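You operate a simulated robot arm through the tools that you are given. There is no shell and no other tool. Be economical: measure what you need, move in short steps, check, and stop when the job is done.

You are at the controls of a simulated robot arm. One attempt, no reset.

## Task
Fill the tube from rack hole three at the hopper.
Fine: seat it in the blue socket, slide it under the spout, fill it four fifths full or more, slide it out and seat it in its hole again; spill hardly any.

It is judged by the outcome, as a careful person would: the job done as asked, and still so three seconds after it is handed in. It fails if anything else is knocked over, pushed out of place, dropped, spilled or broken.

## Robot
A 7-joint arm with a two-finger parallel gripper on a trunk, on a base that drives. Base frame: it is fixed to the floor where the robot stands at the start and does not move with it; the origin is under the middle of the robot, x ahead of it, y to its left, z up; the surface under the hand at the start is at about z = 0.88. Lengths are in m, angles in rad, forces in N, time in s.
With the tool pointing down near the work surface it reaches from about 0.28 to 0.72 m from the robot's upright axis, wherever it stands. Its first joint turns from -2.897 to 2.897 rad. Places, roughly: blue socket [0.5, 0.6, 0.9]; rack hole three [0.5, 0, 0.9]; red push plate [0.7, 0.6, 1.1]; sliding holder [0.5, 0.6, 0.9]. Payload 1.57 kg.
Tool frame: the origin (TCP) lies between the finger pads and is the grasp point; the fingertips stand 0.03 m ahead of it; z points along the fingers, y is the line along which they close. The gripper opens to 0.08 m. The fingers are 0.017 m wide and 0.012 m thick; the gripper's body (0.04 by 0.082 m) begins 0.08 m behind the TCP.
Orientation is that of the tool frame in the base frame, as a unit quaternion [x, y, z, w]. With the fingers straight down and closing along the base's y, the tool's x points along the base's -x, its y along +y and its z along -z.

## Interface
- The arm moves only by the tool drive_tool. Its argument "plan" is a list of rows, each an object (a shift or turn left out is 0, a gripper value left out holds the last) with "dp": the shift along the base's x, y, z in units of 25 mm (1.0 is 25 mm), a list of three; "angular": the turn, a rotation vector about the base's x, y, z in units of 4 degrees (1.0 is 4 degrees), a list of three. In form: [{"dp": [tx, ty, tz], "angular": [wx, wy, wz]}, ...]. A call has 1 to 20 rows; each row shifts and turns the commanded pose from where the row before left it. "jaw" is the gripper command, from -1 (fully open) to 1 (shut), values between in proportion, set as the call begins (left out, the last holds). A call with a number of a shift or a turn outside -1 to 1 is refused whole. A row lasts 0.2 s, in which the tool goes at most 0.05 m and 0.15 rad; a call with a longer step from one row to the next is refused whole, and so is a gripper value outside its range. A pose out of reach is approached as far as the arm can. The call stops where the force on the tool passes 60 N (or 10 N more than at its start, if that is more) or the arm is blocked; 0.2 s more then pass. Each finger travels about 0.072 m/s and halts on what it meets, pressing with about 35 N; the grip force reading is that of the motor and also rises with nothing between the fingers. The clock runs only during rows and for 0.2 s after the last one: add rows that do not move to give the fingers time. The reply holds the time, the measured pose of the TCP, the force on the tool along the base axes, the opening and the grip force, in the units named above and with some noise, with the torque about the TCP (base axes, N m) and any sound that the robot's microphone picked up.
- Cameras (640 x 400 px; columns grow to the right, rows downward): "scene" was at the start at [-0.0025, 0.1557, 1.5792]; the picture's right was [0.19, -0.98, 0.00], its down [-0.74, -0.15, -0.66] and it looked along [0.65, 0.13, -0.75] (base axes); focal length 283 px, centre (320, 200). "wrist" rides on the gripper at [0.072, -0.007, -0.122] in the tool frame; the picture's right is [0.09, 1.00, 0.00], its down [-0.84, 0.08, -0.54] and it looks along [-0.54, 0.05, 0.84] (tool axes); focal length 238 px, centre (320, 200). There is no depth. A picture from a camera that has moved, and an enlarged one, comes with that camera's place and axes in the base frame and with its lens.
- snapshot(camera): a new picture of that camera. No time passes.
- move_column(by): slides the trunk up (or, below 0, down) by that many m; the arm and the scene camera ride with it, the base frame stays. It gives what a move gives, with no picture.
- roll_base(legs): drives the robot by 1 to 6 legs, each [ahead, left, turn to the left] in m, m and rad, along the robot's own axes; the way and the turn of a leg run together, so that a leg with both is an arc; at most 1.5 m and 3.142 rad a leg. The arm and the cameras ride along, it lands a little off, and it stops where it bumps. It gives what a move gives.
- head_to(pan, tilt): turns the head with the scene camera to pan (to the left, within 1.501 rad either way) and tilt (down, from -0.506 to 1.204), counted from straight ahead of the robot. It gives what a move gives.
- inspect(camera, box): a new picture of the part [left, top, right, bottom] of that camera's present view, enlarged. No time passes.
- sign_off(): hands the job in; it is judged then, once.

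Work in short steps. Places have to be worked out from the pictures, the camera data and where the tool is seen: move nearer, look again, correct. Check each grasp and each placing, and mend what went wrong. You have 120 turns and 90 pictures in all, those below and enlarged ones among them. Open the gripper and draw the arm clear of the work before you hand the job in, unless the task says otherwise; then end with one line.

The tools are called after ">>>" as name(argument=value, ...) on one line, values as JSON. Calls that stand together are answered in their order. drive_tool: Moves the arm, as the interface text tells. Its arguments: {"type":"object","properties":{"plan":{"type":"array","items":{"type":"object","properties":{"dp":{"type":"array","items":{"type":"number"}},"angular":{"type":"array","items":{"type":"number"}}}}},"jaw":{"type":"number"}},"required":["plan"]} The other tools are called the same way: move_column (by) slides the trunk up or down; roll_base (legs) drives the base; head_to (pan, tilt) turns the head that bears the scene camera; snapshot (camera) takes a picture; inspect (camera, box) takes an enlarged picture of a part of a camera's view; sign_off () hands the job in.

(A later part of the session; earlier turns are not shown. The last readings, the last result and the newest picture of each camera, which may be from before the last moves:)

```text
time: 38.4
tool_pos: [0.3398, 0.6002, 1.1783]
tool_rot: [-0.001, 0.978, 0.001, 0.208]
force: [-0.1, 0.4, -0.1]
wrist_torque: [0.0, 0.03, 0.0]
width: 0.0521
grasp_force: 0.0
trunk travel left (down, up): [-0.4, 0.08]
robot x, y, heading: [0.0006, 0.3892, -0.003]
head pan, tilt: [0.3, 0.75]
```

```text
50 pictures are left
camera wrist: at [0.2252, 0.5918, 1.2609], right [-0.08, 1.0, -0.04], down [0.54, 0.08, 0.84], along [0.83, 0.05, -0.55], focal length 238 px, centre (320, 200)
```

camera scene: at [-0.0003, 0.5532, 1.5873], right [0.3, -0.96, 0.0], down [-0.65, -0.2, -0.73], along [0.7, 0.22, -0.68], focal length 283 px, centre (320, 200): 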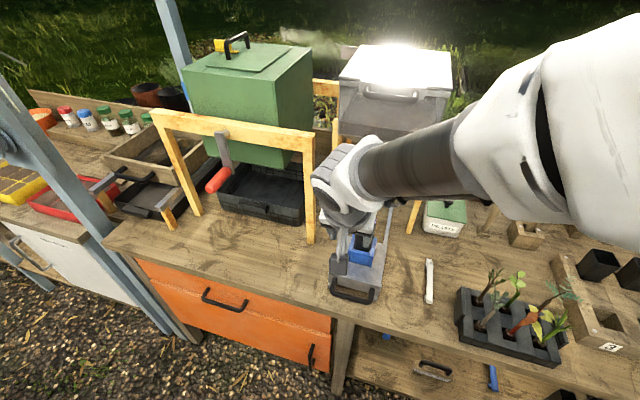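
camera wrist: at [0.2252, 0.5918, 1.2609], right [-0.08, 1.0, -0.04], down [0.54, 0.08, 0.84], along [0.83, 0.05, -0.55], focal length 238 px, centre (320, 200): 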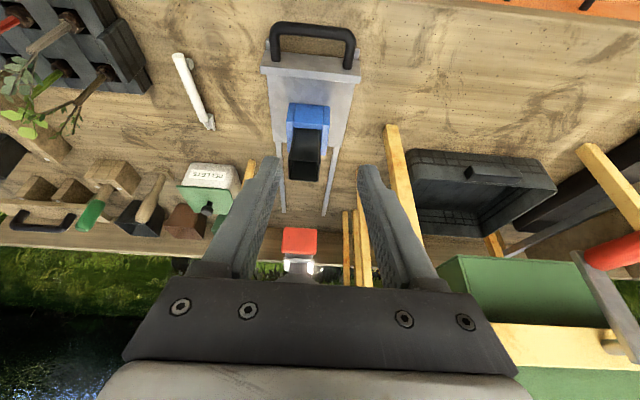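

I'll zoom on the handle in the wrist view for exact leg coordinates.

>>> inspect(camera="wrist", box=[250, 10, 380, 90])

```text
4.92 times, centred on (315, 50) of wrist
camera zoom: at [0.2252, 0.5918, 1.2609], right [-0.08, 1.0, -0.04], down [0.54, 0.08, 0.84], along [0.83, 0.05, -0.55], focal length 1173 px, centre (345, 938)
```

zoom: 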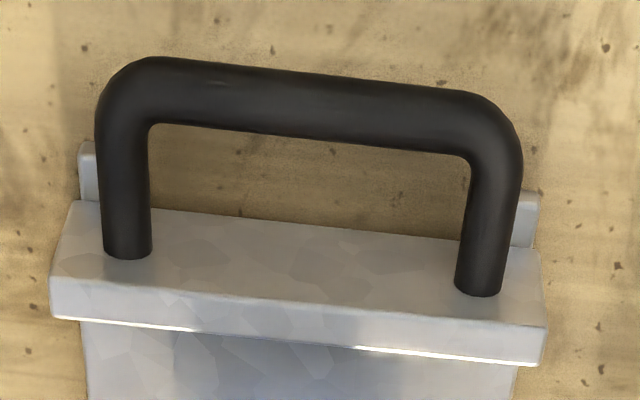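

The rails sit under the handle legs, so I'll hook instead: closed fingers inside the loop (x 0.370–0.406, y≈0.587), pushing the flange inward and pulling the bar outward. Descend to just above the loop first.

>>> drive_tool(plan=[{"dp": [0.4, -0.13, -1]}, {"dp": [0.4, -0.13, -1]}, {"dp": [0.4, -0.13, -1]}, {"dp": [0.44, -0.13, -1]}, {"dp": [0, 0, -1]}, {"dp": [0, 0, -1]}, {"dp": [0, 0, -1]}, {"dp": [0, 0, -1]}, {"dp": [0, 0, -0.5]}], jaw=1)

>>> snapshot(camera="wrist")

>>> inspect(camera="scene", box=[310, 210, 420, 310])

```text
time: 40.4
tool_pos: [0.3803, 0.5877, 0.9657]
tool_rot: [-0.001, 0.978, 0.002, 0.209]
force: [-0.2, -0.8, -0.4]
wrist_torque: [0.01, -0.03, 0.02]
width: 0.0
grasp_force: 21.3
trunk travel left (down, up): [-0.4, 0.08]
robot x, y, heading: [0.0002, 0.3888, -0.001]
head pan, tilt: [0.3, 0.75]
```

```text
48 pictures are left
camera wrist: at [0.265, 0.5788, 1.0483], right [-0.08, 1.0, -0.03], down [0.54, 0.08, 0.84], along [0.84, 0.05, -0.55], focal length 238 px, centre (320, 200)
```

wrist: 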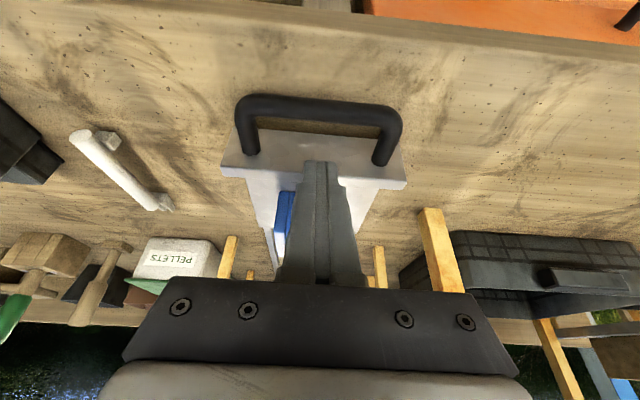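

```text
4.00 times, centred on (365, 260) of scene
camera zoom: at [-0.0002, 0.5531, 1.5873], right [0.3, -0.96, 0.0], down [-0.65, -0.2, -0.73], along [0.7, 0.22, -0.68], focal length 1132 px, centre (140, -40)
```

zoom: 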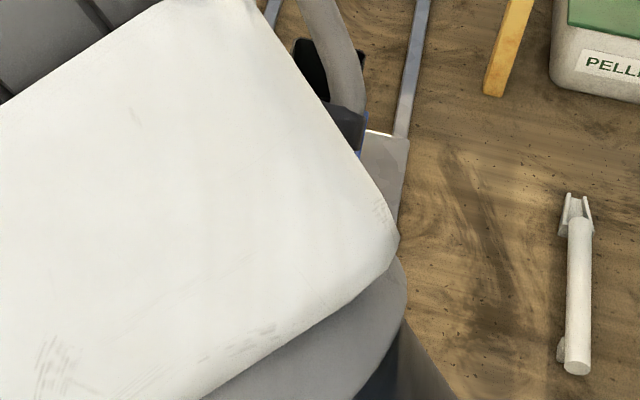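

Fingers are centred laterally over the loop; this view suggests the loop centre is ~3 mm further forward. Lower into the loop with force watch.

>>> drive_tool(plan=[{"dp": [0.12, 0, -0.35]}, {"dp": [0, 0, -0.35]}, {"dp": [0, 0, -0.35]}, {"dp": [0, 0, -0.35]}, {"dp": [0, 0, -0.3]}])

>>> snapshot(camera="wrist")

```text
time: 41.6
tool_pos: [0.3841, 0.5859, 0.9234]
tool_rot: [0.0, 0.978, 0.001, 0.208]
force: [-0.6, -0.5, -0.4]
wrist_torque: [0.0, 0.0, -0.04]
width: 0.0
grasp_force: 21.0
trunk travel left (down, up): [-0.4, 0.08]
robot x, y, heading: [-0.0022, 0.3896, 0.002]
head pan, tilt: [0.3, 0.75]
```

```text
46 pictures are left
camera wrist: at [0.2694, 0.5789, 1.0062], right [-0.08, 1.0, -0.04], down [0.54, 0.08, 0.84], along [0.84, 0.05, -0.55], focal length 238 px, centre (320, 200)
```

wrist: 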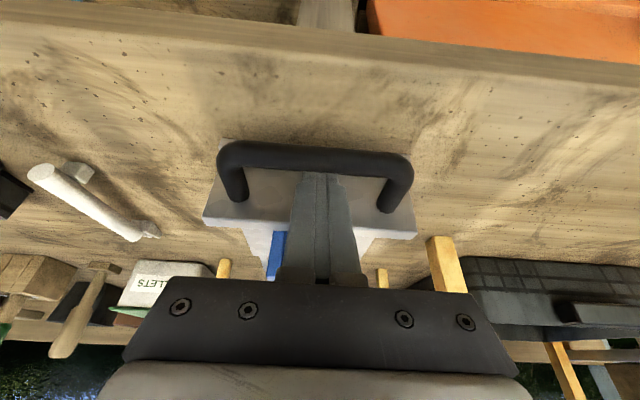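

The fingers are inside the loop with no contact. Push gently forward 50 mm first and see how the tray responds.

>>> drive_tool(plan=[{"dp": [0.15, 0, 0]}, {"dp": [0.2, 0, 0]}, {"dp": [0.25, 0, 0]}, {"dp": [0.3, 0, 0]}, {"dp": [0.3, 0, 0]}, {"dp": [0.3, 0, 0]}, {"dp": [0.3, 0, 0]}, {"dp": [0.2, 0, 0]}])

>>> snapshot(camera="wrist")

>>> snapshot(camera="scene")

```text
time: 43.4
tool_pos: [0.4333, 0.5878, 0.922]
tool_rot: [0.0, 0.978, 0.0, 0.208]
force: [-1.4, 0.4, -0.1]
wrist_torque: [0.03, 0.0, -0.02]
width: 0.0001
grasp_force: 21.1
trunk travel left (down, up): [-0.4, 0.08]
robot x, y, heading: [0.0029, 0.3882, -0.002]
head pan, tilt: [0.3, 0.75]
```

```text
45 pictures are left
camera wrist: at [0.3185, 0.5787, 1.0048], right [-0.08, 1.0, -0.04], down [0.54, 0.08, 0.84], along [0.83, 0.05, -0.55], focal length 238 px, centre (320, 200)
```

wrist: 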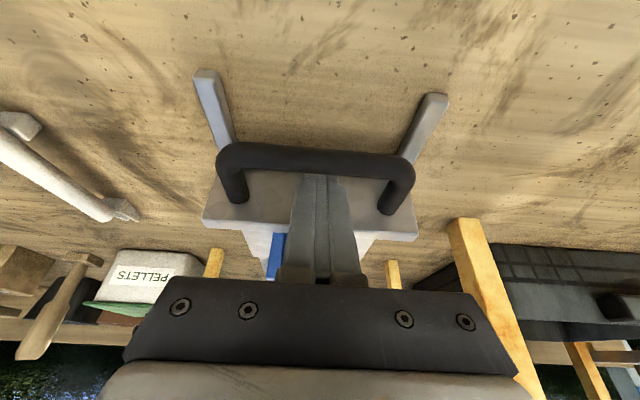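

```text
44 pictures are left
camera scene: at [-0.0004, 0.5532, 1.5873], right [0.3, -0.96, 0.0], down [-0.65, -0.2, -0.73], along [0.7, 0.22, -0.68], focal length 283 px, centre (320, 200)
```

scene: 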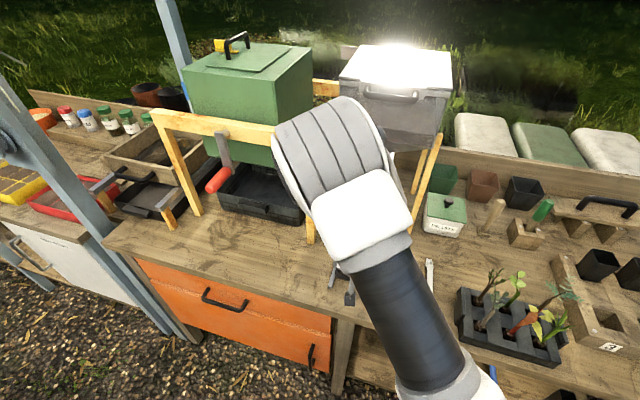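

The tray slides freely (1.4 N). I'll continue to about x=0.60, pitching back another 6° for clearance from the red plate.

>>> drive_tool(plan=[{"dp": [0.2, 0, 0], "angular": [0, -0.5, 0]}, {"dp": [0.3, 0, 0], "angular": [0, -0.5, 0]}, {"dp": [0.35, 0, 0], "angular": [0, -0.5, 0]}, {"dp": [0.4, 0, 0]}, {"dp": [0.4, 0, 0]}, {"dp": [0.4, 0, 0]}, {"dp": [0.4, 0, 0]}, {"dp": [0.4, 0, 0]}, {"dp": [0.4, 0, 0]}, {"dp": [0.4, 0, 0]}, {"dp": [0.4, 0, 0]}, {"dp": [0.4, 0, 0]}, {"dp": [0.4, 0, 0]}, {"dp": [0.4, 0, 0]}, {"dp": [0.4, 0, 0]}, {"dp": [0.4, 0, 0]}, {"dp": [0.3, 0, 0]}, {"dp": [0.2, 0, 0]}])

>>> snapshot(camera="wrist")

>>> snapshot(camera="scene")

```text
time: 47.2
tool_pos: [0.5966, 0.5876, 0.9228]
tool_rot: [0.001, 0.966, 0.0, 0.259]
force: [-1.6, -2.4, -0.3]
wrist_torque: [-0.1, 0.07, -0.04]
width: 0.0001
grasp_force: 21.3
trunk travel left (down, up): [-0.4, 0.08]
robot x, y, heading: [0.0007, 0.3868, 0.001]
head pan, tilt: [0.3, 0.75]
```

```text
43 pictures are left
camera wrist: at [0.4739, 0.5791, 0.9934], right [-0.08, 1.0, -0.04], down [0.45, 0.08, 0.89], along [0.89, 0.05, -0.46], focal length 238 px, centre (320, 200)
```

wrist: 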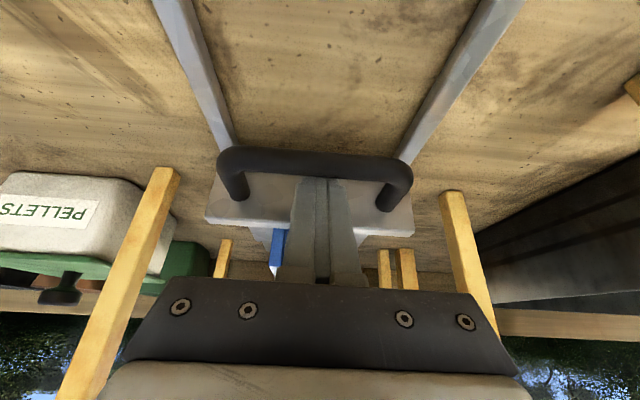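

```text
42 pictures are left
camera scene: at [-0.0004, 0.5532, 1.5873], right [0.3, -0.96, 0.0], down [-0.65, -0.2, -0.73], along [0.7, 0.22, -0.68], focal length 283 px, centre (320, 200)
```

scene: 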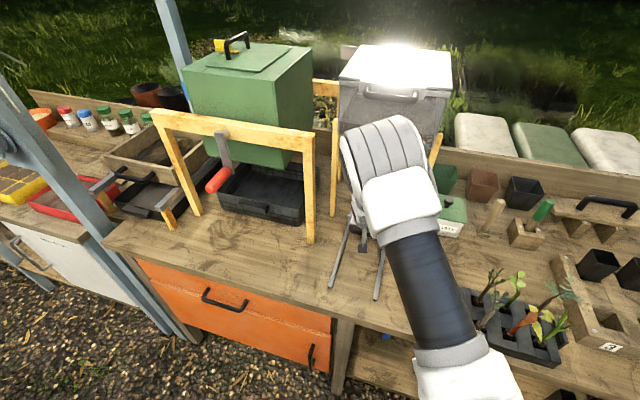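

About 30 mm remain. I'll push on slowly in 2.5 mm steps, watching for an end stop.

>>> drive_tool(plan=[{"dp": [0.15, 0, 0]}, {"dp": [0.15, 0, 0]}, {"dp": [0.15, 0, 0]}, {"dp": [0.15, 0, 0]}, {"dp": [0.15, 0, 0]}, {"dp": [0.1, 0, 0]}])

>>> snapshot(camera="wrist")

```text
time: 48.6
tool_pos: [0.6193, 0.5872, 0.9247]
tool_rot: [0.001, 0.966, 0.0, 0.259]
force: [-0.2, -0.4, 0.3]
wrist_torque: [0.0, 0.02, 0.0]
width: 0.0001
grasp_force: 21.4
trunk travel left (down, up): [-0.4, 0.08]
robot x, y, heading: [0.002, 0.387, -0.006]
head pan, tilt: [0.3, 0.75]
```

```text
41 pictures are left
camera wrist: at [0.4962, 0.5783, 0.9933], right [-0.08, 1.0, -0.04], down [0.45, 0.08, 0.89], along [0.89, 0.05, -0.46], focal length 238 px, centre (320, 200)
```

wrist: 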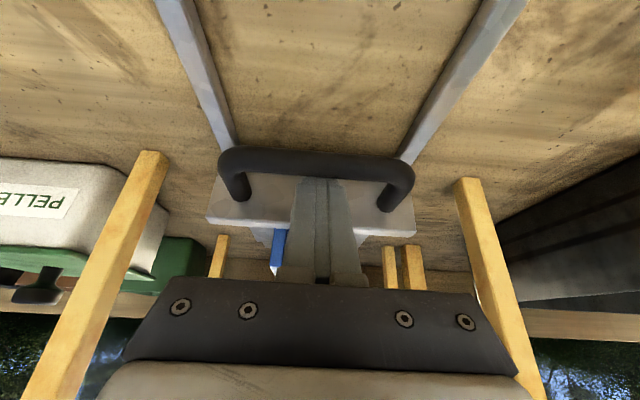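

No stop yet. Another 6 mm, slowly.

>>> drive_tool(plan=[{"dp": [0.08, 0, 0]}, {"dp": [0.08, 0, 0]}, {"dp": [0.08, 0, 0]}])

>>> snapshot(camera="wrist")

```text
time: 49.4
tool_pos: [0.6255, 0.5881, 0.9232]
tool_rot: [-0.001, 0.966, 0.002, 0.259]
force: [-0.9, -0.1, 0.2]
wrist_torque: [-0.01, -0.02, -0.01]
width: 0.0
grasp_force: 21.3
trunk travel left (down, up): [-0.4, 0.08]
robot x, y, heading: [0.0011, 0.3897, -0.002]
head pan, tilt: [0.3, 0.75]
```

```text
40 pictures are left
camera wrist: at [0.502, 0.5789, 0.9928], right [-0.08, 1.0, -0.04], down [0.45, 0.08, 0.89], along [0.89, 0.05, -0.46], focal length 238 px, centre (320, 200)
```

wrist: 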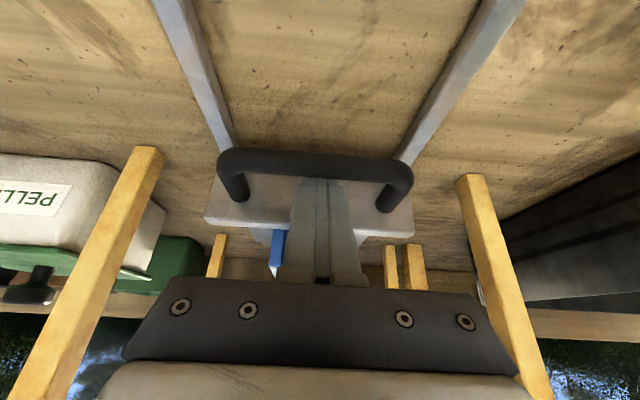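

The tray is now +0.242 m. I'll retract along the finger axis out of the loop, then back off to check the tube-to-spout alignment.

>>> drive_tool(plan=[{"dp": [-0.2, 0, 0.35]}, {"dp": [-0.3, 0, 0.52]}, {"dp": [-0.3, 0, 0.52]}, {"dp": [-0.4, 0, 0.69]}, {"dp": [-0.6, 0, 0.4]}, {"dp": [-1, 0, 0.4]}, {"dp": [-1, 0, 0.4]}, {"dp": [-1, 0, 0.4]}, {"dp": [-1, 0, 0]}, {"dp": [-1, 0, 0]}])

>>> snapshot(camera="wrist")

>>> snapshot(camera="scene")

```text
time: 51.6
tool_pos: [0.4562, 0.5877, 1.0139]
tool_rot: [0.0, 0.966, 0.001, 0.258]
force: [-0.6, 0.3, 0.2]
wrist_torque: [0.0, -0.01, -0.01]
width: 0.0002
grasp_force: 21.5
trunk travel left (down, up): [-0.4, 0.08]
robot x, y, heading: [-0.0015, 0.3877, 0.001]
head pan, tilt: [0.3, 0.75]
```

```text
39 pictures are left
camera wrist: at [0.3326, 0.5788, 1.0845], right [-0.08, 1.0, -0.04], down [0.45, 0.08, 0.89], along [0.89, 0.05, -0.46], focal length 238 px, centre (320, 200)
```

wrist: 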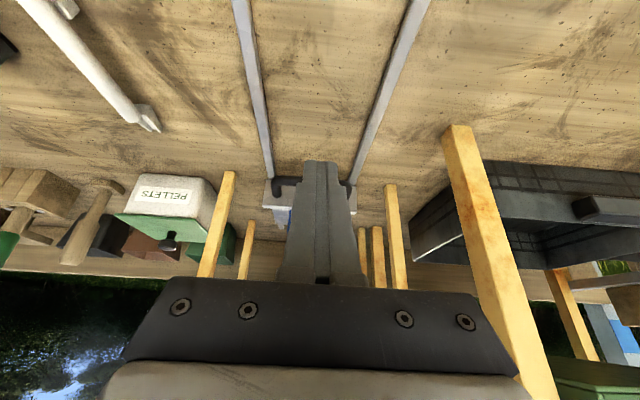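

```text
38 pictures are left
camera scene: at [-0.0004, 0.5532, 1.5873], right [0.3, -0.96, 0.0], down [-0.65, -0.2, -0.73], along [0.7, 0.22, -0.68], focal length 283 px, centre (320, 200)
```

scene: 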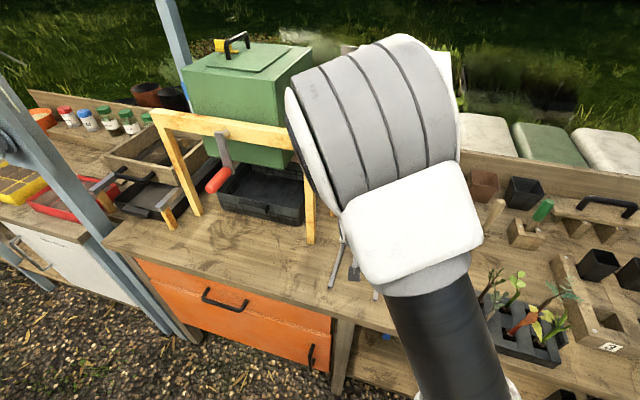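

I need a side view again: pitch up to 60°, lower, and shift the base right 0.35 m with jaws closed.

>>> drive_tool(plan=[{"dp": [-0.6, 0, 0.45], "angular": [0, -1, 0]}, {"dp": [-0.6, 0, 0.45], "angular": [0, -1, 0]}, {"dp": [-0.6, 0, 0.45], "angular": [0, -1, 0]}, {"dp": [-0.6, 0, 0.45], "angular": [0, -1, 0]}, {"dp": [-0.6, 0, 0.45], "angular": [0, -1, 0]}, {"dp": [-0.6, 0, 0.45], "angular": [0, -1, 0]}, {"dp": [-0.6, 0, 0.45], "angular": [0, -1, 0]}])

>>> roll_base(legs=[[0, -0.35, 0]])

>>> snapshot(camera="wrist")

```text
time: 53.2
tool_pos: [0.3631, 0.6071, 1.0935]
tool_rot: [0.001, 0.874, 0.0, 0.485]
force: [0.6, 0.1, -0.4]
wrist_torque: [-0.04, 0.01, 0.0]
width: 0.0
grasp_force: 21.0
out of reach, approached as far as the arm can: row 6, 7
trunk travel left (down, up): [-0.4, 0.08]
robot x, y, heading: [0.0007, 0.3876, 0.002]
head pan, tilt: [0.3, 0.75]
```

```text
time: 56.4
tool_pos: [0.3625, 0.2587, 1.0932]
tool_rot: [-0.001, 0.874, 0.001, 0.485]
force: [0.6, 0.2, -0.5]
wrist_torque: [0.01, 0.03, 0.01]
width: 0.0001
grasp_force: 21.3
trunk travel left (down, up): [-0.4, 0.08]
robot x, y, heading: [0.0015, 0.035, 0.003]
head pan, tilt: [0.3, 0.75]
```

```text
37 pictures are left
camera wrist: at [0.2217, 0.2482, 1.0975], right [-0.05, 1.0, -0.08], down [-0.02, 0.08, 1.0], along [1.0, 0.05, 0.01], focal length 238 px, centre (320, 200)
```

wrist: 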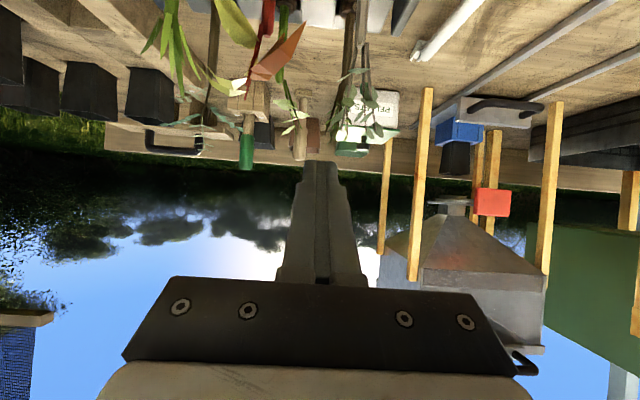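

>>> inspect(camera="wrist", box=[415, 80, 535, 230])

>>> inspect(camera="scene", box=[170, 60, 330, 220])

```text
2.67 times, centred on (475, 155) of wrist
camera zoom: at [0.2217, 0.2482, 1.0975], right [-0.05, 1.0, -0.08], down [-0.02, 0.08, 1.0], along [1.0, 0.05, 0.01], focal length 636 px, centre (-93, 320)
```

zoom: 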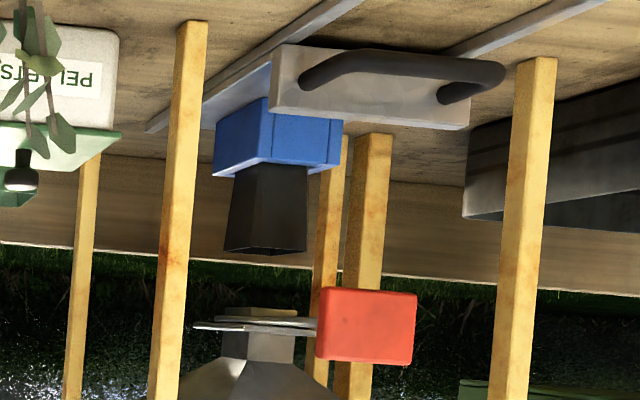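

```text
2.50 times, centred on (250, 140) of scene
camera zoom: at [0.0, 0.2021, 1.5873], right [0.3, -0.95, 0.0], down [-0.65, -0.2, -0.73], along [0.7, 0.22, -0.68], focal length 707 px, centre (495, 350)
```

zoom: 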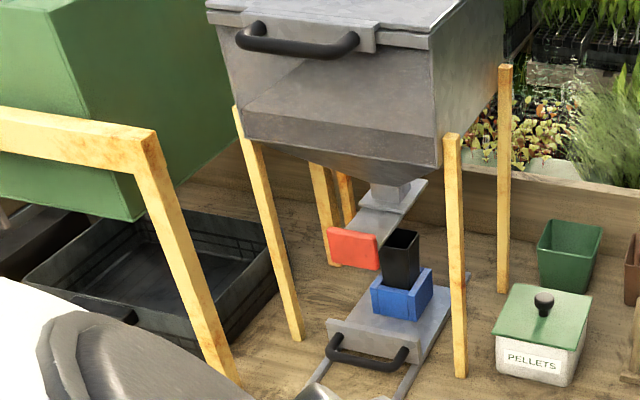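

Tube top and outlet line up to within a few mm in this view. Zoom further to measure the lateral alignment in both cameras.

>>> inspect(camera="scene", box=[230, 120, 300, 190])

>>> inspect(camera="wrist", box=[480, 130, 540, 230])

>>> inspect(camera="wrist", box=[430, 140, 490, 220])

```text
5.71 times, centred on (265, 155) of scene
camera zoom: at [0.0, 0.2021, 1.5873], right [0.3, -0.95, 0.0], down [-0.65, -0.2, -0.73], along [0.7, 0.22, -0.68], focal length 1617 px, centre (634, 457)
```

zoom: 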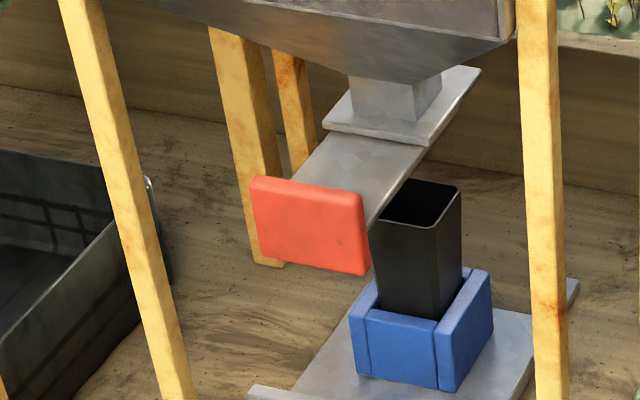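

```text
4.00 times, centred on (510, 180) of wrist
camera zoom: at [0.2217, 0.2482, 1.0975], right [-0.05, 1.0, -0.08], down [-0.02, 0.08, 1.0], along [1.0, 0.05, 0.01], focal length 953 px, centre (-440, 280)
```

zoom: 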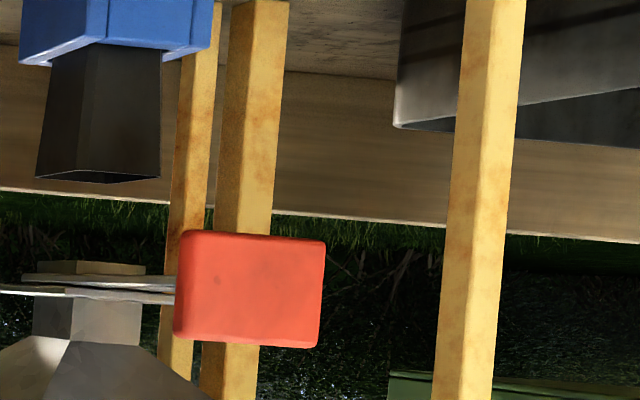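

```text
5.00 times, centred on (460, 180) of wrist
camera zoom: at [0.2217, 0.2482, 1.0975], right [-0.05, 1.0, -0.08], down [-0.02, 0.08, 1.0], along [1.0, 0.05, 0.01], focal length 1192 px, centre (-380, 300)
```

zoom: 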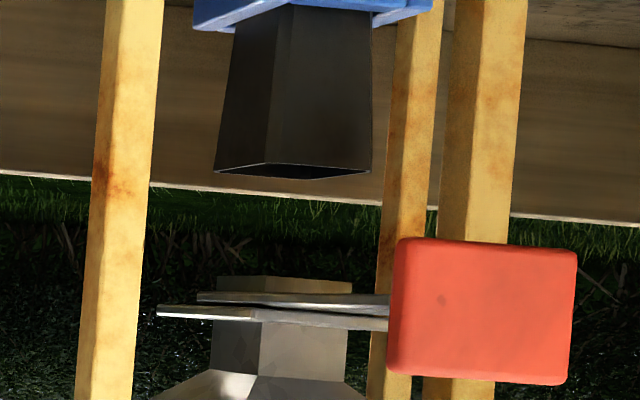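

Bearing alignment is within about 1 mm from here, but depth along this line is weak. I'll raise the hand and shift the base further right to view it from a steeper angle.

>>> drive_tool(plan=[{"dp": [0, 0, 1]}, {"dp": [0, 0, 1]}, {"dp": [0, 0, 1]}])

>>> roll_base(legs=[[0, -0.4, 0]])

>>> head_to(pan=0.8, tilt=0.5)

>>> snapshot(camera="scene")

```text
time: 57.2
tool_pos: [0.3869, 0.207, 1.152]
tool_rot: [-0.005, 0.849, -0.116, 0.515]
force: [-0.2, 0.1, -0.3]
wrist_torque: [-0.02, 0.0, 0.0]
width: 0.0
grasp_force: 21.7
trunk travel left (down, up): [-0.4, 0.08]
robot x, y, heading: [0.0031, 0.0373, -0.002]
head pan, tilt: [0.3, 0.75]
stopped in row 3: the arm was blocked; the commanded pose is now the measured one
```

```text
time: 60.8
tool_pos: [0.3872, -0.1935, 1.1528]
tool_rot: [-0.008, 0.849, -0.115, 0.516]
force: [0.2, -0.1, 0.4]
wrist_torque: [0.04, 0.01, -0.02]
width: 0.0003
grasp_force: 21.3
trunk travel left (down, up): [-0.4, 0.08]
robot x, y, heading: [0.0046, -0.3666, 0.012]
head pan, tilt: [0.3, 0.75]
```

```text
time: 61.8
tool_pos: [0.3879, -0.1975, 1.1524]
tool_rot: [-0.008, 0.848, -0.119, 0.516]
force: [-0.4, 0.2, -1.1]
wrist_torque: [-0.02, -0.02, -0.02]
width: 0.0
grasp_force: 21.6
trunk travel left (down, up): [-0.4, 0.08]
robot x, y, heading: [0.0056, -0.3665, 0.007]
head pan, tilt: [0.799, 0.499]
```

```text
31 pictures are left
camera scene: at [-0.0031, -0.1841, 1.5948], right [0.5, -0.86, 0.0], down [-0.53, -0.31, -0.79], along [0.68, 0.4, -0.61], focal length 283 px, centre (320, 200)
```

scene: 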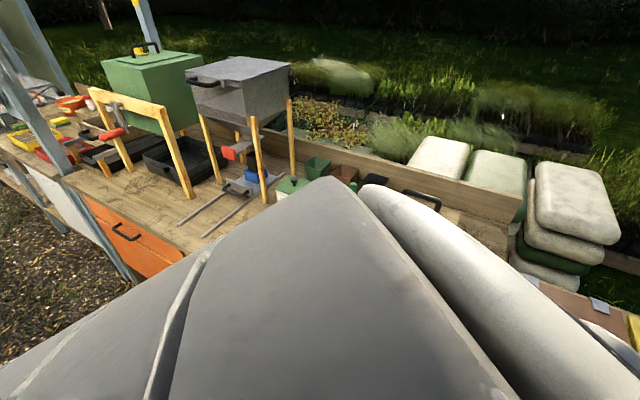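

The arm was blocked by its own posture near the head; nothing on the bench was touched. Zoom on the spout from here.

>>> inspect(camera="scene", box=[200, 110, 310, 210])

>>> inspect(camera="wrist", box=[440, 80, 640, 280])

```text
4.00 times, centred on (255, 160) of scene
camera zoom: at [-0.0031, -0.1841, 1.5948], right [0.5, -0.86, 0.0], down [-0.53, -0.31, -0.79], along [0.68, 0.4, -0.61], focal length 1132 px, centre (580, 360)
```

zoom: 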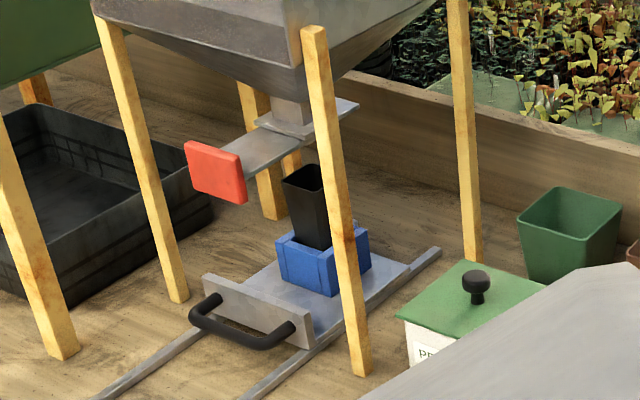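

```text
2.00 times, centred on (540, 180) of wrist
camera zoom: at [0.2477, -0.1918, 1.144], right [0.06, 0.95, -0.29], down [-0.08, 0.3, 0.95], along [0.99, -0.04, 0.09], focal length 477 px, centre (-120, 240)
```

zoom: 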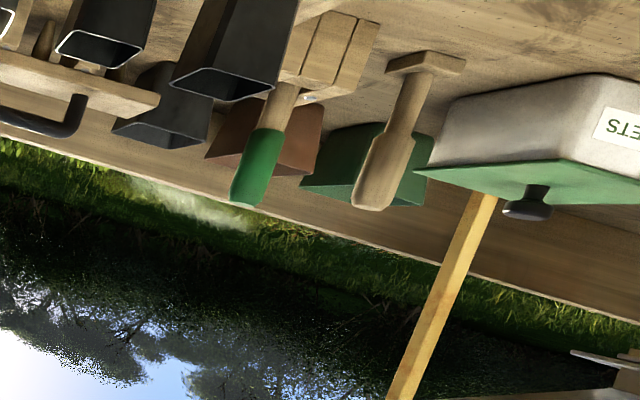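

I'll enlarge further to compare the tube rim with the neck.

>>> inspect(camera="scene", box=[250, 125, 300, 175])

```text
8.00 times, centred on (275, 150) of scene
camera zoom: at [-0.0031, -0.1841, 1.5948], right [0.5, -0.86, 0.0], down [-0.53, -0.31, -0.79], along [0.68, 0.4, -0.61], focal length 2264 px, centre (680, 600)
```

zoom: 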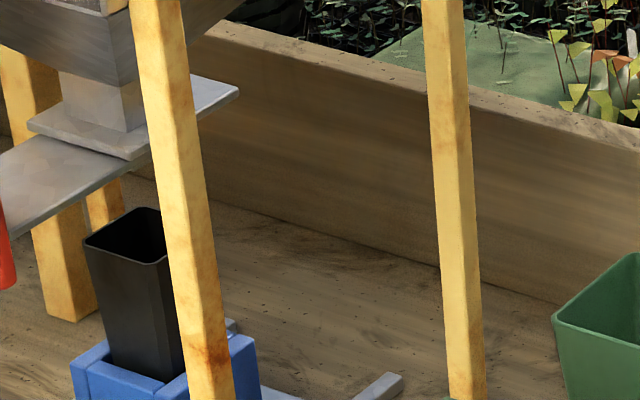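

Within measurement error the tube is centred under the neck (about ±2 mm). Now I'll go back left, restore the head, and level the hand at pitch 60° to push the red plate.

>>> roll_base(legs=[[0, 0.7, -0.007]])

>>> head_to(pan=0.2, tilt=0.6)

>>> drive_tool(plan=[{"dp": [0.3, 0.5, 0.2], "angular": [0.77, 0.165, 0.375]}, {"dp": [0.3, 0.5, 0.2], "angular": [0.77, 0.165, 0.375]}, {"dp": [0.3, 0.5, 0.2], "angular": [0.77, 0.165, 0.375]}, {"dp": [0.3, 0.5, 0], "angular": [0.77, 0.165, 0.375]}])

```text
time: 67.5
tool_pos: [0.3823, 0.5068, 1.1516]
tool_rot: [-0.008, 0.848, -0.12, 0.517]
force: [0.8, -0.7, -0.4]
wrist_torque: [0.01, 0.03, 0.0]
width: 0.0
grasp_force: 21.3
trunk travel left (down, up): [-0.4, 0.08]
robot x, y, heading: [-0.0056, 0.3363, 0.01]
head pan, tilt: [0.799, 0.499]
```

```text
time: 68.5
tool_pos: [0.3812, 0.5071, 1.1513]
tool_rot: [-0.008, 0.848, -0.12, 0.517]
force: [0.6, 1.5, 0.2]
wrist_torque: [0.02, 0.02, 0.04]
width: 0.0001
grasp_force: 21.6
trunk travel left (down, up): [-0.4, 0.08]
robot x, y, heading: [-0.0031, 0.3351, 0.008]
head pan, tilt: [0.201, 0.6]
```

```text
time: 69.5
tool_pos: [0.4114, 0.5559, 1.1655]
tool_rot: [-0.002, 0.865, -0.004, 0.501]
force: [-0.1, -0.5, -0.1]
wrist_torque: [0.03, -0.01, -0.01]
width: 0.0001
grasp_force: 22.1
trunk travel left (down, up): [-0.4, 0.08]
robot x, y, heading: [-0.0049, 0.338, 0.016]
head pan, tilt: [0.201, 0.6]
```

Pose is level with no yaw. Approach to about 25 mm in front of the red plate.

>>> drive_tool(plan=[{"dp": [0.85, 0.15, -0.33]}, {"dp": [0.85, 0.15, -0.33]}, {"dp": [0.85, 0.15, -0.33]}, {"dp": [0.85, 0.15, -0.33]}, {"dp": [0.85, 0.15, -0.33]}, {"dp": [0.85, 0.15, -0.33]}, {"dp": [0.85, 0.15, -0.33]}, {"dp": [0.85, 0.12, -0.33]}], jaw=1)

>>> snapshot(camera="wrist")

>>> snapshot(camera="scene")

```text
time: 71.3
tool_pos: [0.5813, 0.5865, 1.1016]
tool_rot: [0.0, 0.867, -0.001, 0.499]
force: [0.2, 0.9, 0.4]
wrist_torque: [-0.03, 0.01, 0.02]
width: 0.0
grasp_force: 21.2
trunk travel left (down, up): [-0.4, 0.08]
robot x, y, heading: [-0.0035, 0.3352, 0.01]
head pan, tilt: [0.201, 0.6]
```

```text
27 pictures are left
camera wrist: at [0.4401, 0.5785, 1.0995], right [-0.04, 1.0, -0.08], down [-0.05, 0.08, 1.0], along [1.0, 0.05, 0.05], focal length 238 px, centre (320, 200)
```

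wrist: 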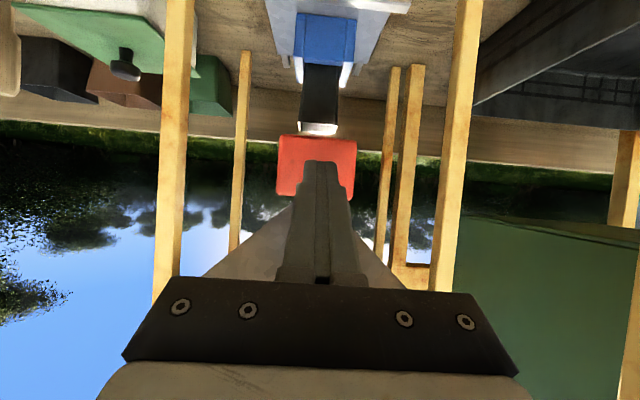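

```text
26 pictures are left
camera scene: at [0.0008, 0.4951, 1.6002], right [0.21, -0.98, 0.0], down [-0.55, -0.12, -0.82], along [0.81, 0.17, -0.57], focal length 283 px, centre (320, 200)
```

scene: 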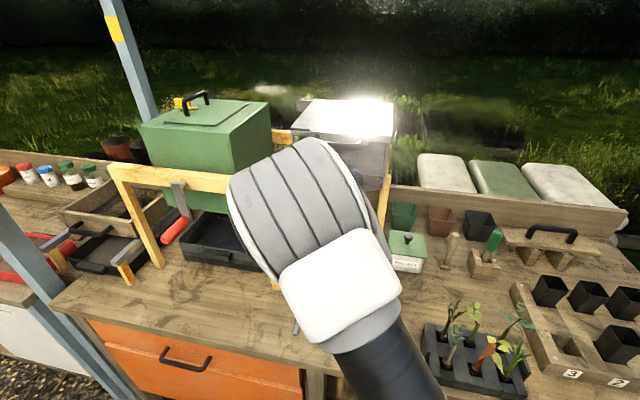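

Fingers face the plate squarely with the tube visible behind it. Advance in small steps to contact and feel the force.

>>> drive_tool(plan=[{"dp": [0.4, 0, 0]}, {"dp": [0.3, 0, 0]}, {"dp": [0.2, 0, 0]}, {"dp": [0.2, 0, 0]}])

```text
time: 72.3
tool_pos: [0.6076, 0.5885, 1.1004]
tool_rot: [0.0, 0.866, -0.002, 0.5]
force: [-1.8, 1.0, -0.1]
wrist_torque: [0.01, 0.03, 0.01]
width: 0.0
grasp_force: 21.4
trunk travel left (down, up): [-0.4, 0.08]
robot x, y, heading: [-0.0071, 0.3369, 0.01]
head pan, tilt: [0.201, 0.6]
```

A first light contact (-1.8 N). Push on 6 mm and listen.

>>> drive_tool(plan=[{"dp": [0.12, 0, 0]}, {"dp": [0.12, 0, 0]}])

```text
time: 72.9
tool_pos: [0.6151, 0.5868, 1.1004]
tool_rot: [-0.001, 0.866, -0.001, 0.501]
force: [-2.1, 0.9, -0.1]
wrist_torque: [0.02, 0.04, 0.02]
width: 0.0002
grasp_force: 21.1
trunk travel left (down, up): [-0.4, 0.08]
robot x, y, heading: [-0.0058, 0.3328, 0.016]
head pan, tilt: [0.201, 0.6]
```

Light, slowly rising force, no sound yet. Another 6 mm.

>>> drive_tool(plan=[{"dp": [0.12, 0, 0]}, {"dp": [0.12, 0, 0]}])

>>> snapshot(camera="wrist")

```text
time: 73.5
tool_pos: [0.6201, 0.587, 1.1002]
tool_rot: [-0.001, 0.866, -0.001, 0.5]
force: [-2.4, 0.6, -1.2]
wrist_torque: [0.01, 0.08, 0.0]
width: 0.0
grasp_force: 21.4
trunk travel left (down, up): [-0.4, 0.08]
robot x, y, heading: [-0.0063, 0.3375, 0.013]
head pan, tilt: [0.201, 0.6]
```

```text
25 pictures are left
camera wrist: at [0.4785, 0.5779, 1.0995], right [-0.05, 1.0, -0.08], down [-0.05, 0.08, 1.0], along [1.0, 0.05, 0.05], focal length 238 px, centre (320, 200)
```

wrist: 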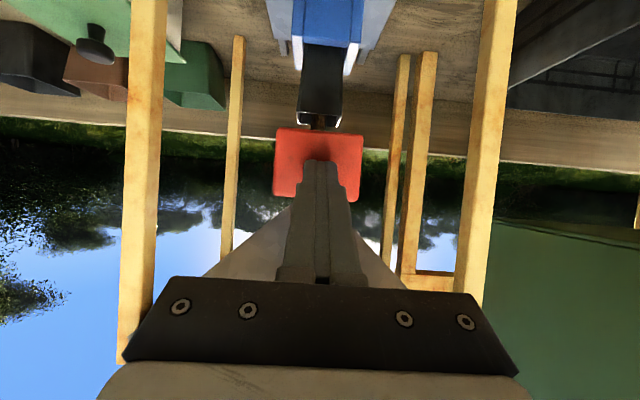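

A brown stream is now falling into the tube. Zoom in to check that it lands inside.

>>> inspect(camera="wrist", box=[270, 0, 370, 160])

```text
2.50 times, centred on (320, 80) of wrist
camera zoom: at [0.4785, 0.5779, 1.0995], right [-0.05, 1.0, -0.08], down [-0.05, 0.08, 1.0], along [1.0, 0.05, 0.05], focal length 596 px, centre (320, 500)
```

zoom: 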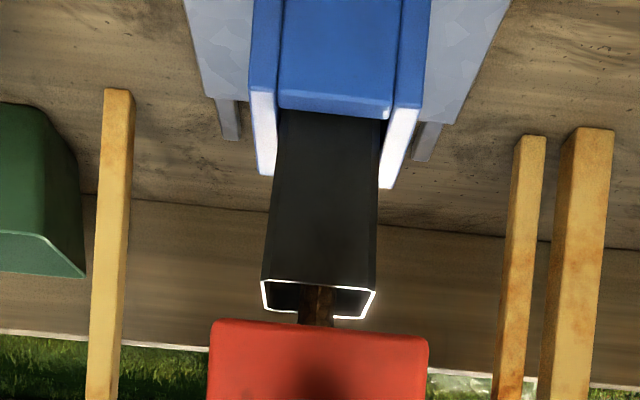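

The stream falls centrally in the tube with no spill. Hold for about 1 s and look again.

>>> drive_tool(plan=[{}, {}, {}, {}])

>>> inspect(camera="wrist", box=[270, 60, 370, 160])

```text
time: 74.5
tool_pos: [0.6207, 0.5866, 1.1011]
tool_rot: [0.0, 0.866, -0.001, 0.5]
force: [-3.3, 1.1, -0.2]
wrist_torque: [0.02, 0.06, 0.02]
width: 0.0001
grasp_force: 21.6
trunk travel left (down, up): [-0.4, 0.08]
robot x, y, heading: [-0.0021, 0.3366, 0.013]
head pan, tilt: [0.201, 0.6]
```

```text
4.00 times, centred on (320, 110) of wrist
camera zoom: at [0.4787, 0.5777, 1.0997], right [-0.04, 1.0, -0.08], down [-0.05, 0.08, 1.0], along [1.0, 0.05, 0.05], focal length 953 px, centre (320, 560)
```

zoom: 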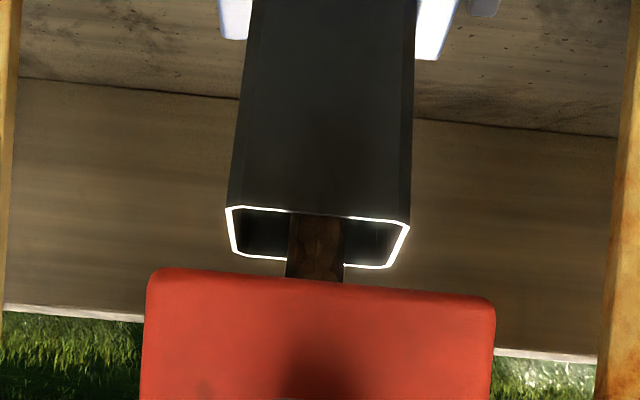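

No visible level yet (the view reaches about 13 mm below the rim). Hold ~1.2 s more.

>>> drive_tool(plan=[{}, {}, {}, {}, {}])

>>> inspect(camera="wrist", box=[270, 60, 370, 160])

```text
time: 75.7
tool_pos: [0.6196, 0.5856, 1.1012]
tool_rot: [0.001, 0.866, -0.002, 0.501]
force: [-3.7, 1.5, -0.6]
wrist_torque: [0.0, 0.04, 0.01]
width: 0.0
grasp_force: 21.3
trunk travel left (down, up): [-0.4, 0.08]
robot x, y, heading: [-0.0087, 0.3358, 0.011]
head pan, tilt: [0.201, 0.6]
```

```text
4.00 times, centred on (320, 110) of wrist
camera zoom: at [0.4787, 0.5777, 1.0997], right [-0.04, 1.0, -0.08], down [-0.05, 0.08, 1.0], along [1.0, 0.05, 0.05], focal length 953 px, centre (320, 560)
```

zoom: 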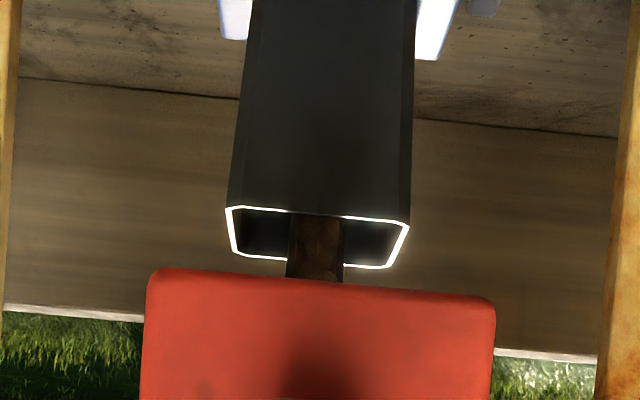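

Same view; still no surface. Hold another ~1.4 s.

>>> drive_tool(plan=[{}, {}, {}, {}, {}, {}])

>>> inspect(camera="wrist", box=[270, 60, 370, 160])

```text
time: 77.1
tool_pos: [0.6209, 0.5856, 1.1012]
tool_rot: [-0.001, 0.866, 0.0, 0.501]
force: [-2.8, 1.2, -1.0]
wrist_torque: [0.0, 0.03, -0.01]
width: 0.0
grasp_force: 21.5
trunk travel left (down, up): [-0.4, 0.08]
robot x, y, heading: [-0.0036, 0.3346, 0.014]
head pan, tilt: [0.201, 0.6]
```

```text
4.00 times, centred on (320, 110) of wrist
camera zoom: at [0.4786, 0.5777, 1.0997], right [-0.04, 1.0, -0.08], down [-0.05, 0.08, 1.0], along [1.0, 0.05, 0.05], focal length 953 px, centre (320, 560)
```

zoom: 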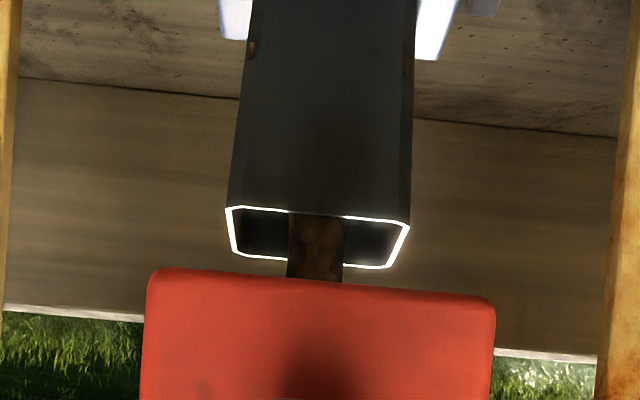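

Small brown spots appeared on both sides of the tube lower down, so I'll release the plate right away to close the gate and check.

>>> drive_tool(plan=[{"dp": [-1, 0, 0]}, {"dp": [-0.6, 0, 0]}])

>>> inspect(camera="wrist", box=[260, 20, 380, 180])

```text
time: 77.7
tool_pos: [0.5814, 0.586, 1.1017]
tool_rot: [0.0, 0.865, -0.001, 0.501]
force: [0.3, -0.5, 0.4]
wrist_torque: [-0.01, 0.01, -0.05]
width: 0.0
grasp_force: 21.1
trunk travel left (down, up): [-0.4, 0.08]
robot x, y, heading: [-0.0039, 0.3336, 0.013]
head pan, tilt: [0.201, 0.6]
```

```text
2.50 times, centred on (320, 100) of wrist
camera zoom: at [0.4393, 0.5779, 1.0999], right [-0.04, 1.0, -0.08], down [-0.05, 0.08, 1.0], along [1.0, 0.05, 0.05], focal length 596 px, centre (320, 450)
```

zoom: 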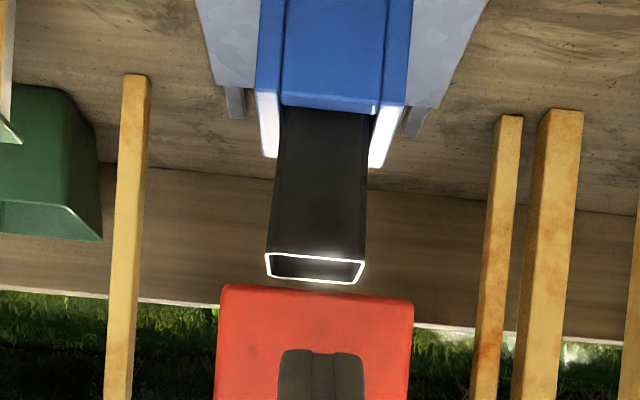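

The gate springs shut by itself and there's no spill on the tray; the spots were likely grains at the wall at the current level (about half full). Resume filling: push again and hold ~2.5 s.

>>> drive_tool(plan=[{"dp": [0.8, 0, 0]}, {"dp": [0.5, 0, 0]}, {"dp": [0.28, 0, 0]}, {}, {}, {}, {}, {}, {}, {}, {}])

>>> inspect(camera="wrist", box=[260, 20, 380, 180])

```text
time: 80.1
tool_pos: [0.6215, 0.5877, 1.1001]
tool_rot: [-0.001, 0.866, -0.001, 0.5]
force: [-2.8, 1.3, -0.7]
wrist_torque: [-0.01, 0.04, 0.04]
width: 0.0002
grasp_force: 21.3
trunk travel left (down, up): [-0.4, 0.08]
robot x, y, heading: [-0.0072, 0.3359, 0.01]
head pan, tilt: [0.201, 0.6]
```

```text
2.50 times, centred on (320, 100) of wrist
camera zoom: at [0.4793, 0.578, 1.0997], right [-0.04, 1.0, -0.08], down [-0.05, 0.08, 1.0], along [1.0, 0.05, 0.05], focal length 596 px, centre (320, 450)
```

zoom: 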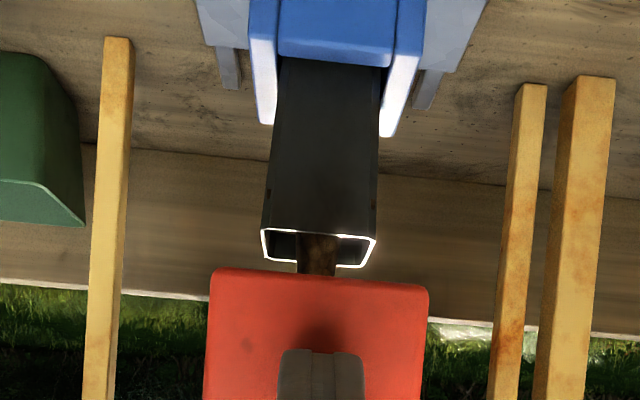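

Still flowing in cleanly, no surface visible near the rim. Hold ~1.2 s more.

>>> drive_tool(plan=[{}, {}, {}, {}, {}])

>>> inspect(camera="wrist", box=[270, 40, 370, 140])

```text
time: 81.3
tool_pos: [0.62, 0.586, 1.0996]
tool_rot: [-0.001, 0.866, 0.0, 0.501]
force: [-2.9, 1.7, -1.5]
wrist_torque: [0.0, 0.05, 0.01]
width: 0.0001
grasp_force: 21.3
trunk travel left (down, up): [-0.4, 0.08]
robot x, y, heading: [-0.0045, 0.3366, 0.012]
head pan, tilt: [0.201, 0.6]
```

```text
4.00 times, centred on (320, 90) of wrist
camera zoom: at [0.4793, 0.578, 1.0997], right [-0.04, 1.0, -0.08], down [-0.05, 0.08, 1.0], along [1.0, 0.05, 0.05], focal length 953 px, centre (320, 640)
```

zoom: 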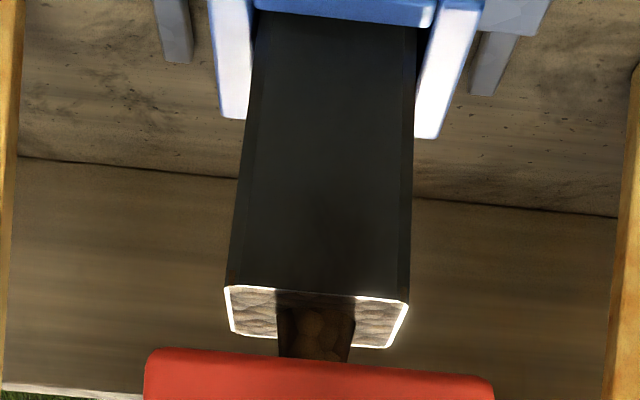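

The fill surface is now visible near the rim. Release the plate immediately.

>>> drive_tool(plan=[{"dp": [-1, 0, 0]}, {"dp": [-1, 0, 0]}, {"dp": [-1, 0, 0]}])

>>> inspect(camera="wrist", box=[270, 60, 370, 180])

```text
time: 82.1
tool_pos: [0.5457, 0.585, 1.1012]
tool_rot: [0.0, 0.865, -0.001, 0.501]
force: [0.2, 0.9, -0.2]
wrist_torque: [0.01, 0.01, -0.03]
width: 0.0
grasp_force: 21.4
trunk travel left (down, up): [-0.4, 0.08]
robot x, y, heading: [-0.0053, 0.3387, 0.011]
head pan, tilt: [0.201, 0.6]
```

```text
3.33 times, centred on (320, 120) of wrist
camera zoom: at [0.4046, 0.5771, 1.0994], right [-0.04, 1.0, -0.08], down [-0.05, 0.08, 1.0], along [1.0, 0.05, 0.05], focal length 794 px, centre (320, 467)
```

zoom: 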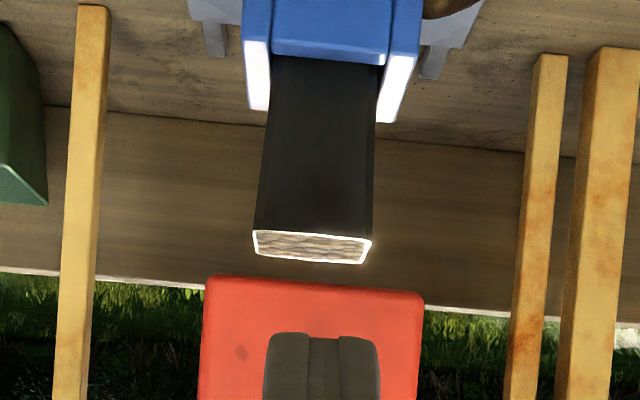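

The tube is full near the rim and the gate closed. There's a brown patch near the socket at the upper right; let me see what it is.

>>> inspect(camera="wrist", box=[260, 0, 400, 100])

```text
4.00 times, centred on (330, 50) of wrist
camera zoom: at [0.4046, 0.5771, 1.0994], right [-0.04, 1.0, -0.08], down [-0.05, 0.08, 1.0], along [1.0, 0.05, 0.05], focal length 953 px, centre (280, 800)
```

zoom: 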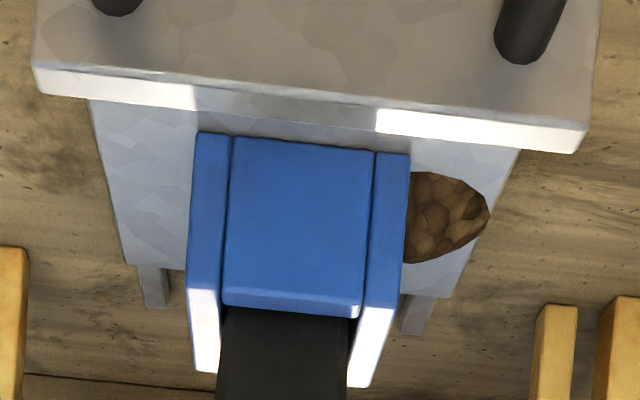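

A small mound (~2 cm) lies on the tray beside the socket; I won't add more. Now return to the hook pose (pitch 30°) in front of the handle.

>>> drive_tool(plan=[{"dp": [-0.45, 0.013, -0.1], "angular": [0, 0.94, 0]}, {"dp": [-0.45, 0.013, -0.2], "angular": [0, 0.94, 0]}, {"dp": [-0.45, 0.013, -0.3], "angular": [0, 0.94, 0]}, {"dp": [-0.45, 0.013, -0.4], "angular": [0, 0.94, 0]}, {"dp": [-0.45, 0.013, -0.6], "angular": [0, 0.94, 0]}, {"dp": [-0.45, 0.013, -0.6], "angular": [0, 0.94, 0]}, {"dp": [-0.45, 0.013, -0.6], "angular": [0, 0.94, 0]}, {"dp": [-0.44, 0.013, -0.69], "angular": [0, 0.94, 0]}])

```text
time: 83.9
tool_pos: [0.4555, 0.5893, 1.014]
tool_rot: [0.0, 0.966, -0.001, 0.259]
force: [-0.8, -1.1, -0.2]
wrist_torque: [0.0, 0.0, 0.0]
width: 0.0
grasp_force: 21.2
trunk travel left (down, up): [-0.4, 0.08]
robot x, y, heading: [-0.0057, 0.335, 0.013]
head pan, tilt: [0.201, 0.6]
```

Pose matches the exit point exactly. Retrace the path into the loop, biased 3 mm back from the flange.

>>> drive_tool(plan=[{"dp": [0.9, 0, 0]}, {"dp": [0.98, 0, 0]}, {"dp": [1, 0, -0.4]}, {"dp": [1, 0, -0.4]}, {"dp": [1, 0, -0.4]}, {"dp": [0.6, 0, -0.4]}, {"dp": [0.4, 0, -0.69]}, {"dp": [0.3, 0, -0.52]}, {"dp": [0.3, 0, -0.52]}, {"dp": [0.2, 0, -0.35]}])

>>> snapshot(camera="wrist")

```text
time: 86.1
tool_pos: [0.6229, 0.5881, 0.9219]
tool_rot: [0.0, 0.966, -0.002, 0.258]
force: [-0.1, -0.1, -0.3]
wrist_torque: [-0.04, 0.02, -0.01]
width: 0.0
grasp_force: 21.4
trunk travel left (down, up): [-0.4, 0.08]
robot x, y, heading: [-0.0049, 0.3381, 0.009]
head pan, tilt: [0.201, 0.6]
```

```text
15 pictures are left
camera wrist: at [0.5002, 0.5802, 0.9925], right [-0.08, 1.0, -0.05], down [0.45, 0.08, 0.89], along [0.89, 0.05, -0.46], focal length 238 px, centre (320, 200)
```

wrist: 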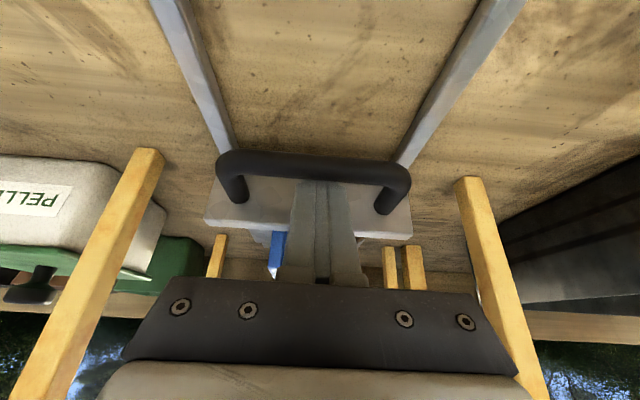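

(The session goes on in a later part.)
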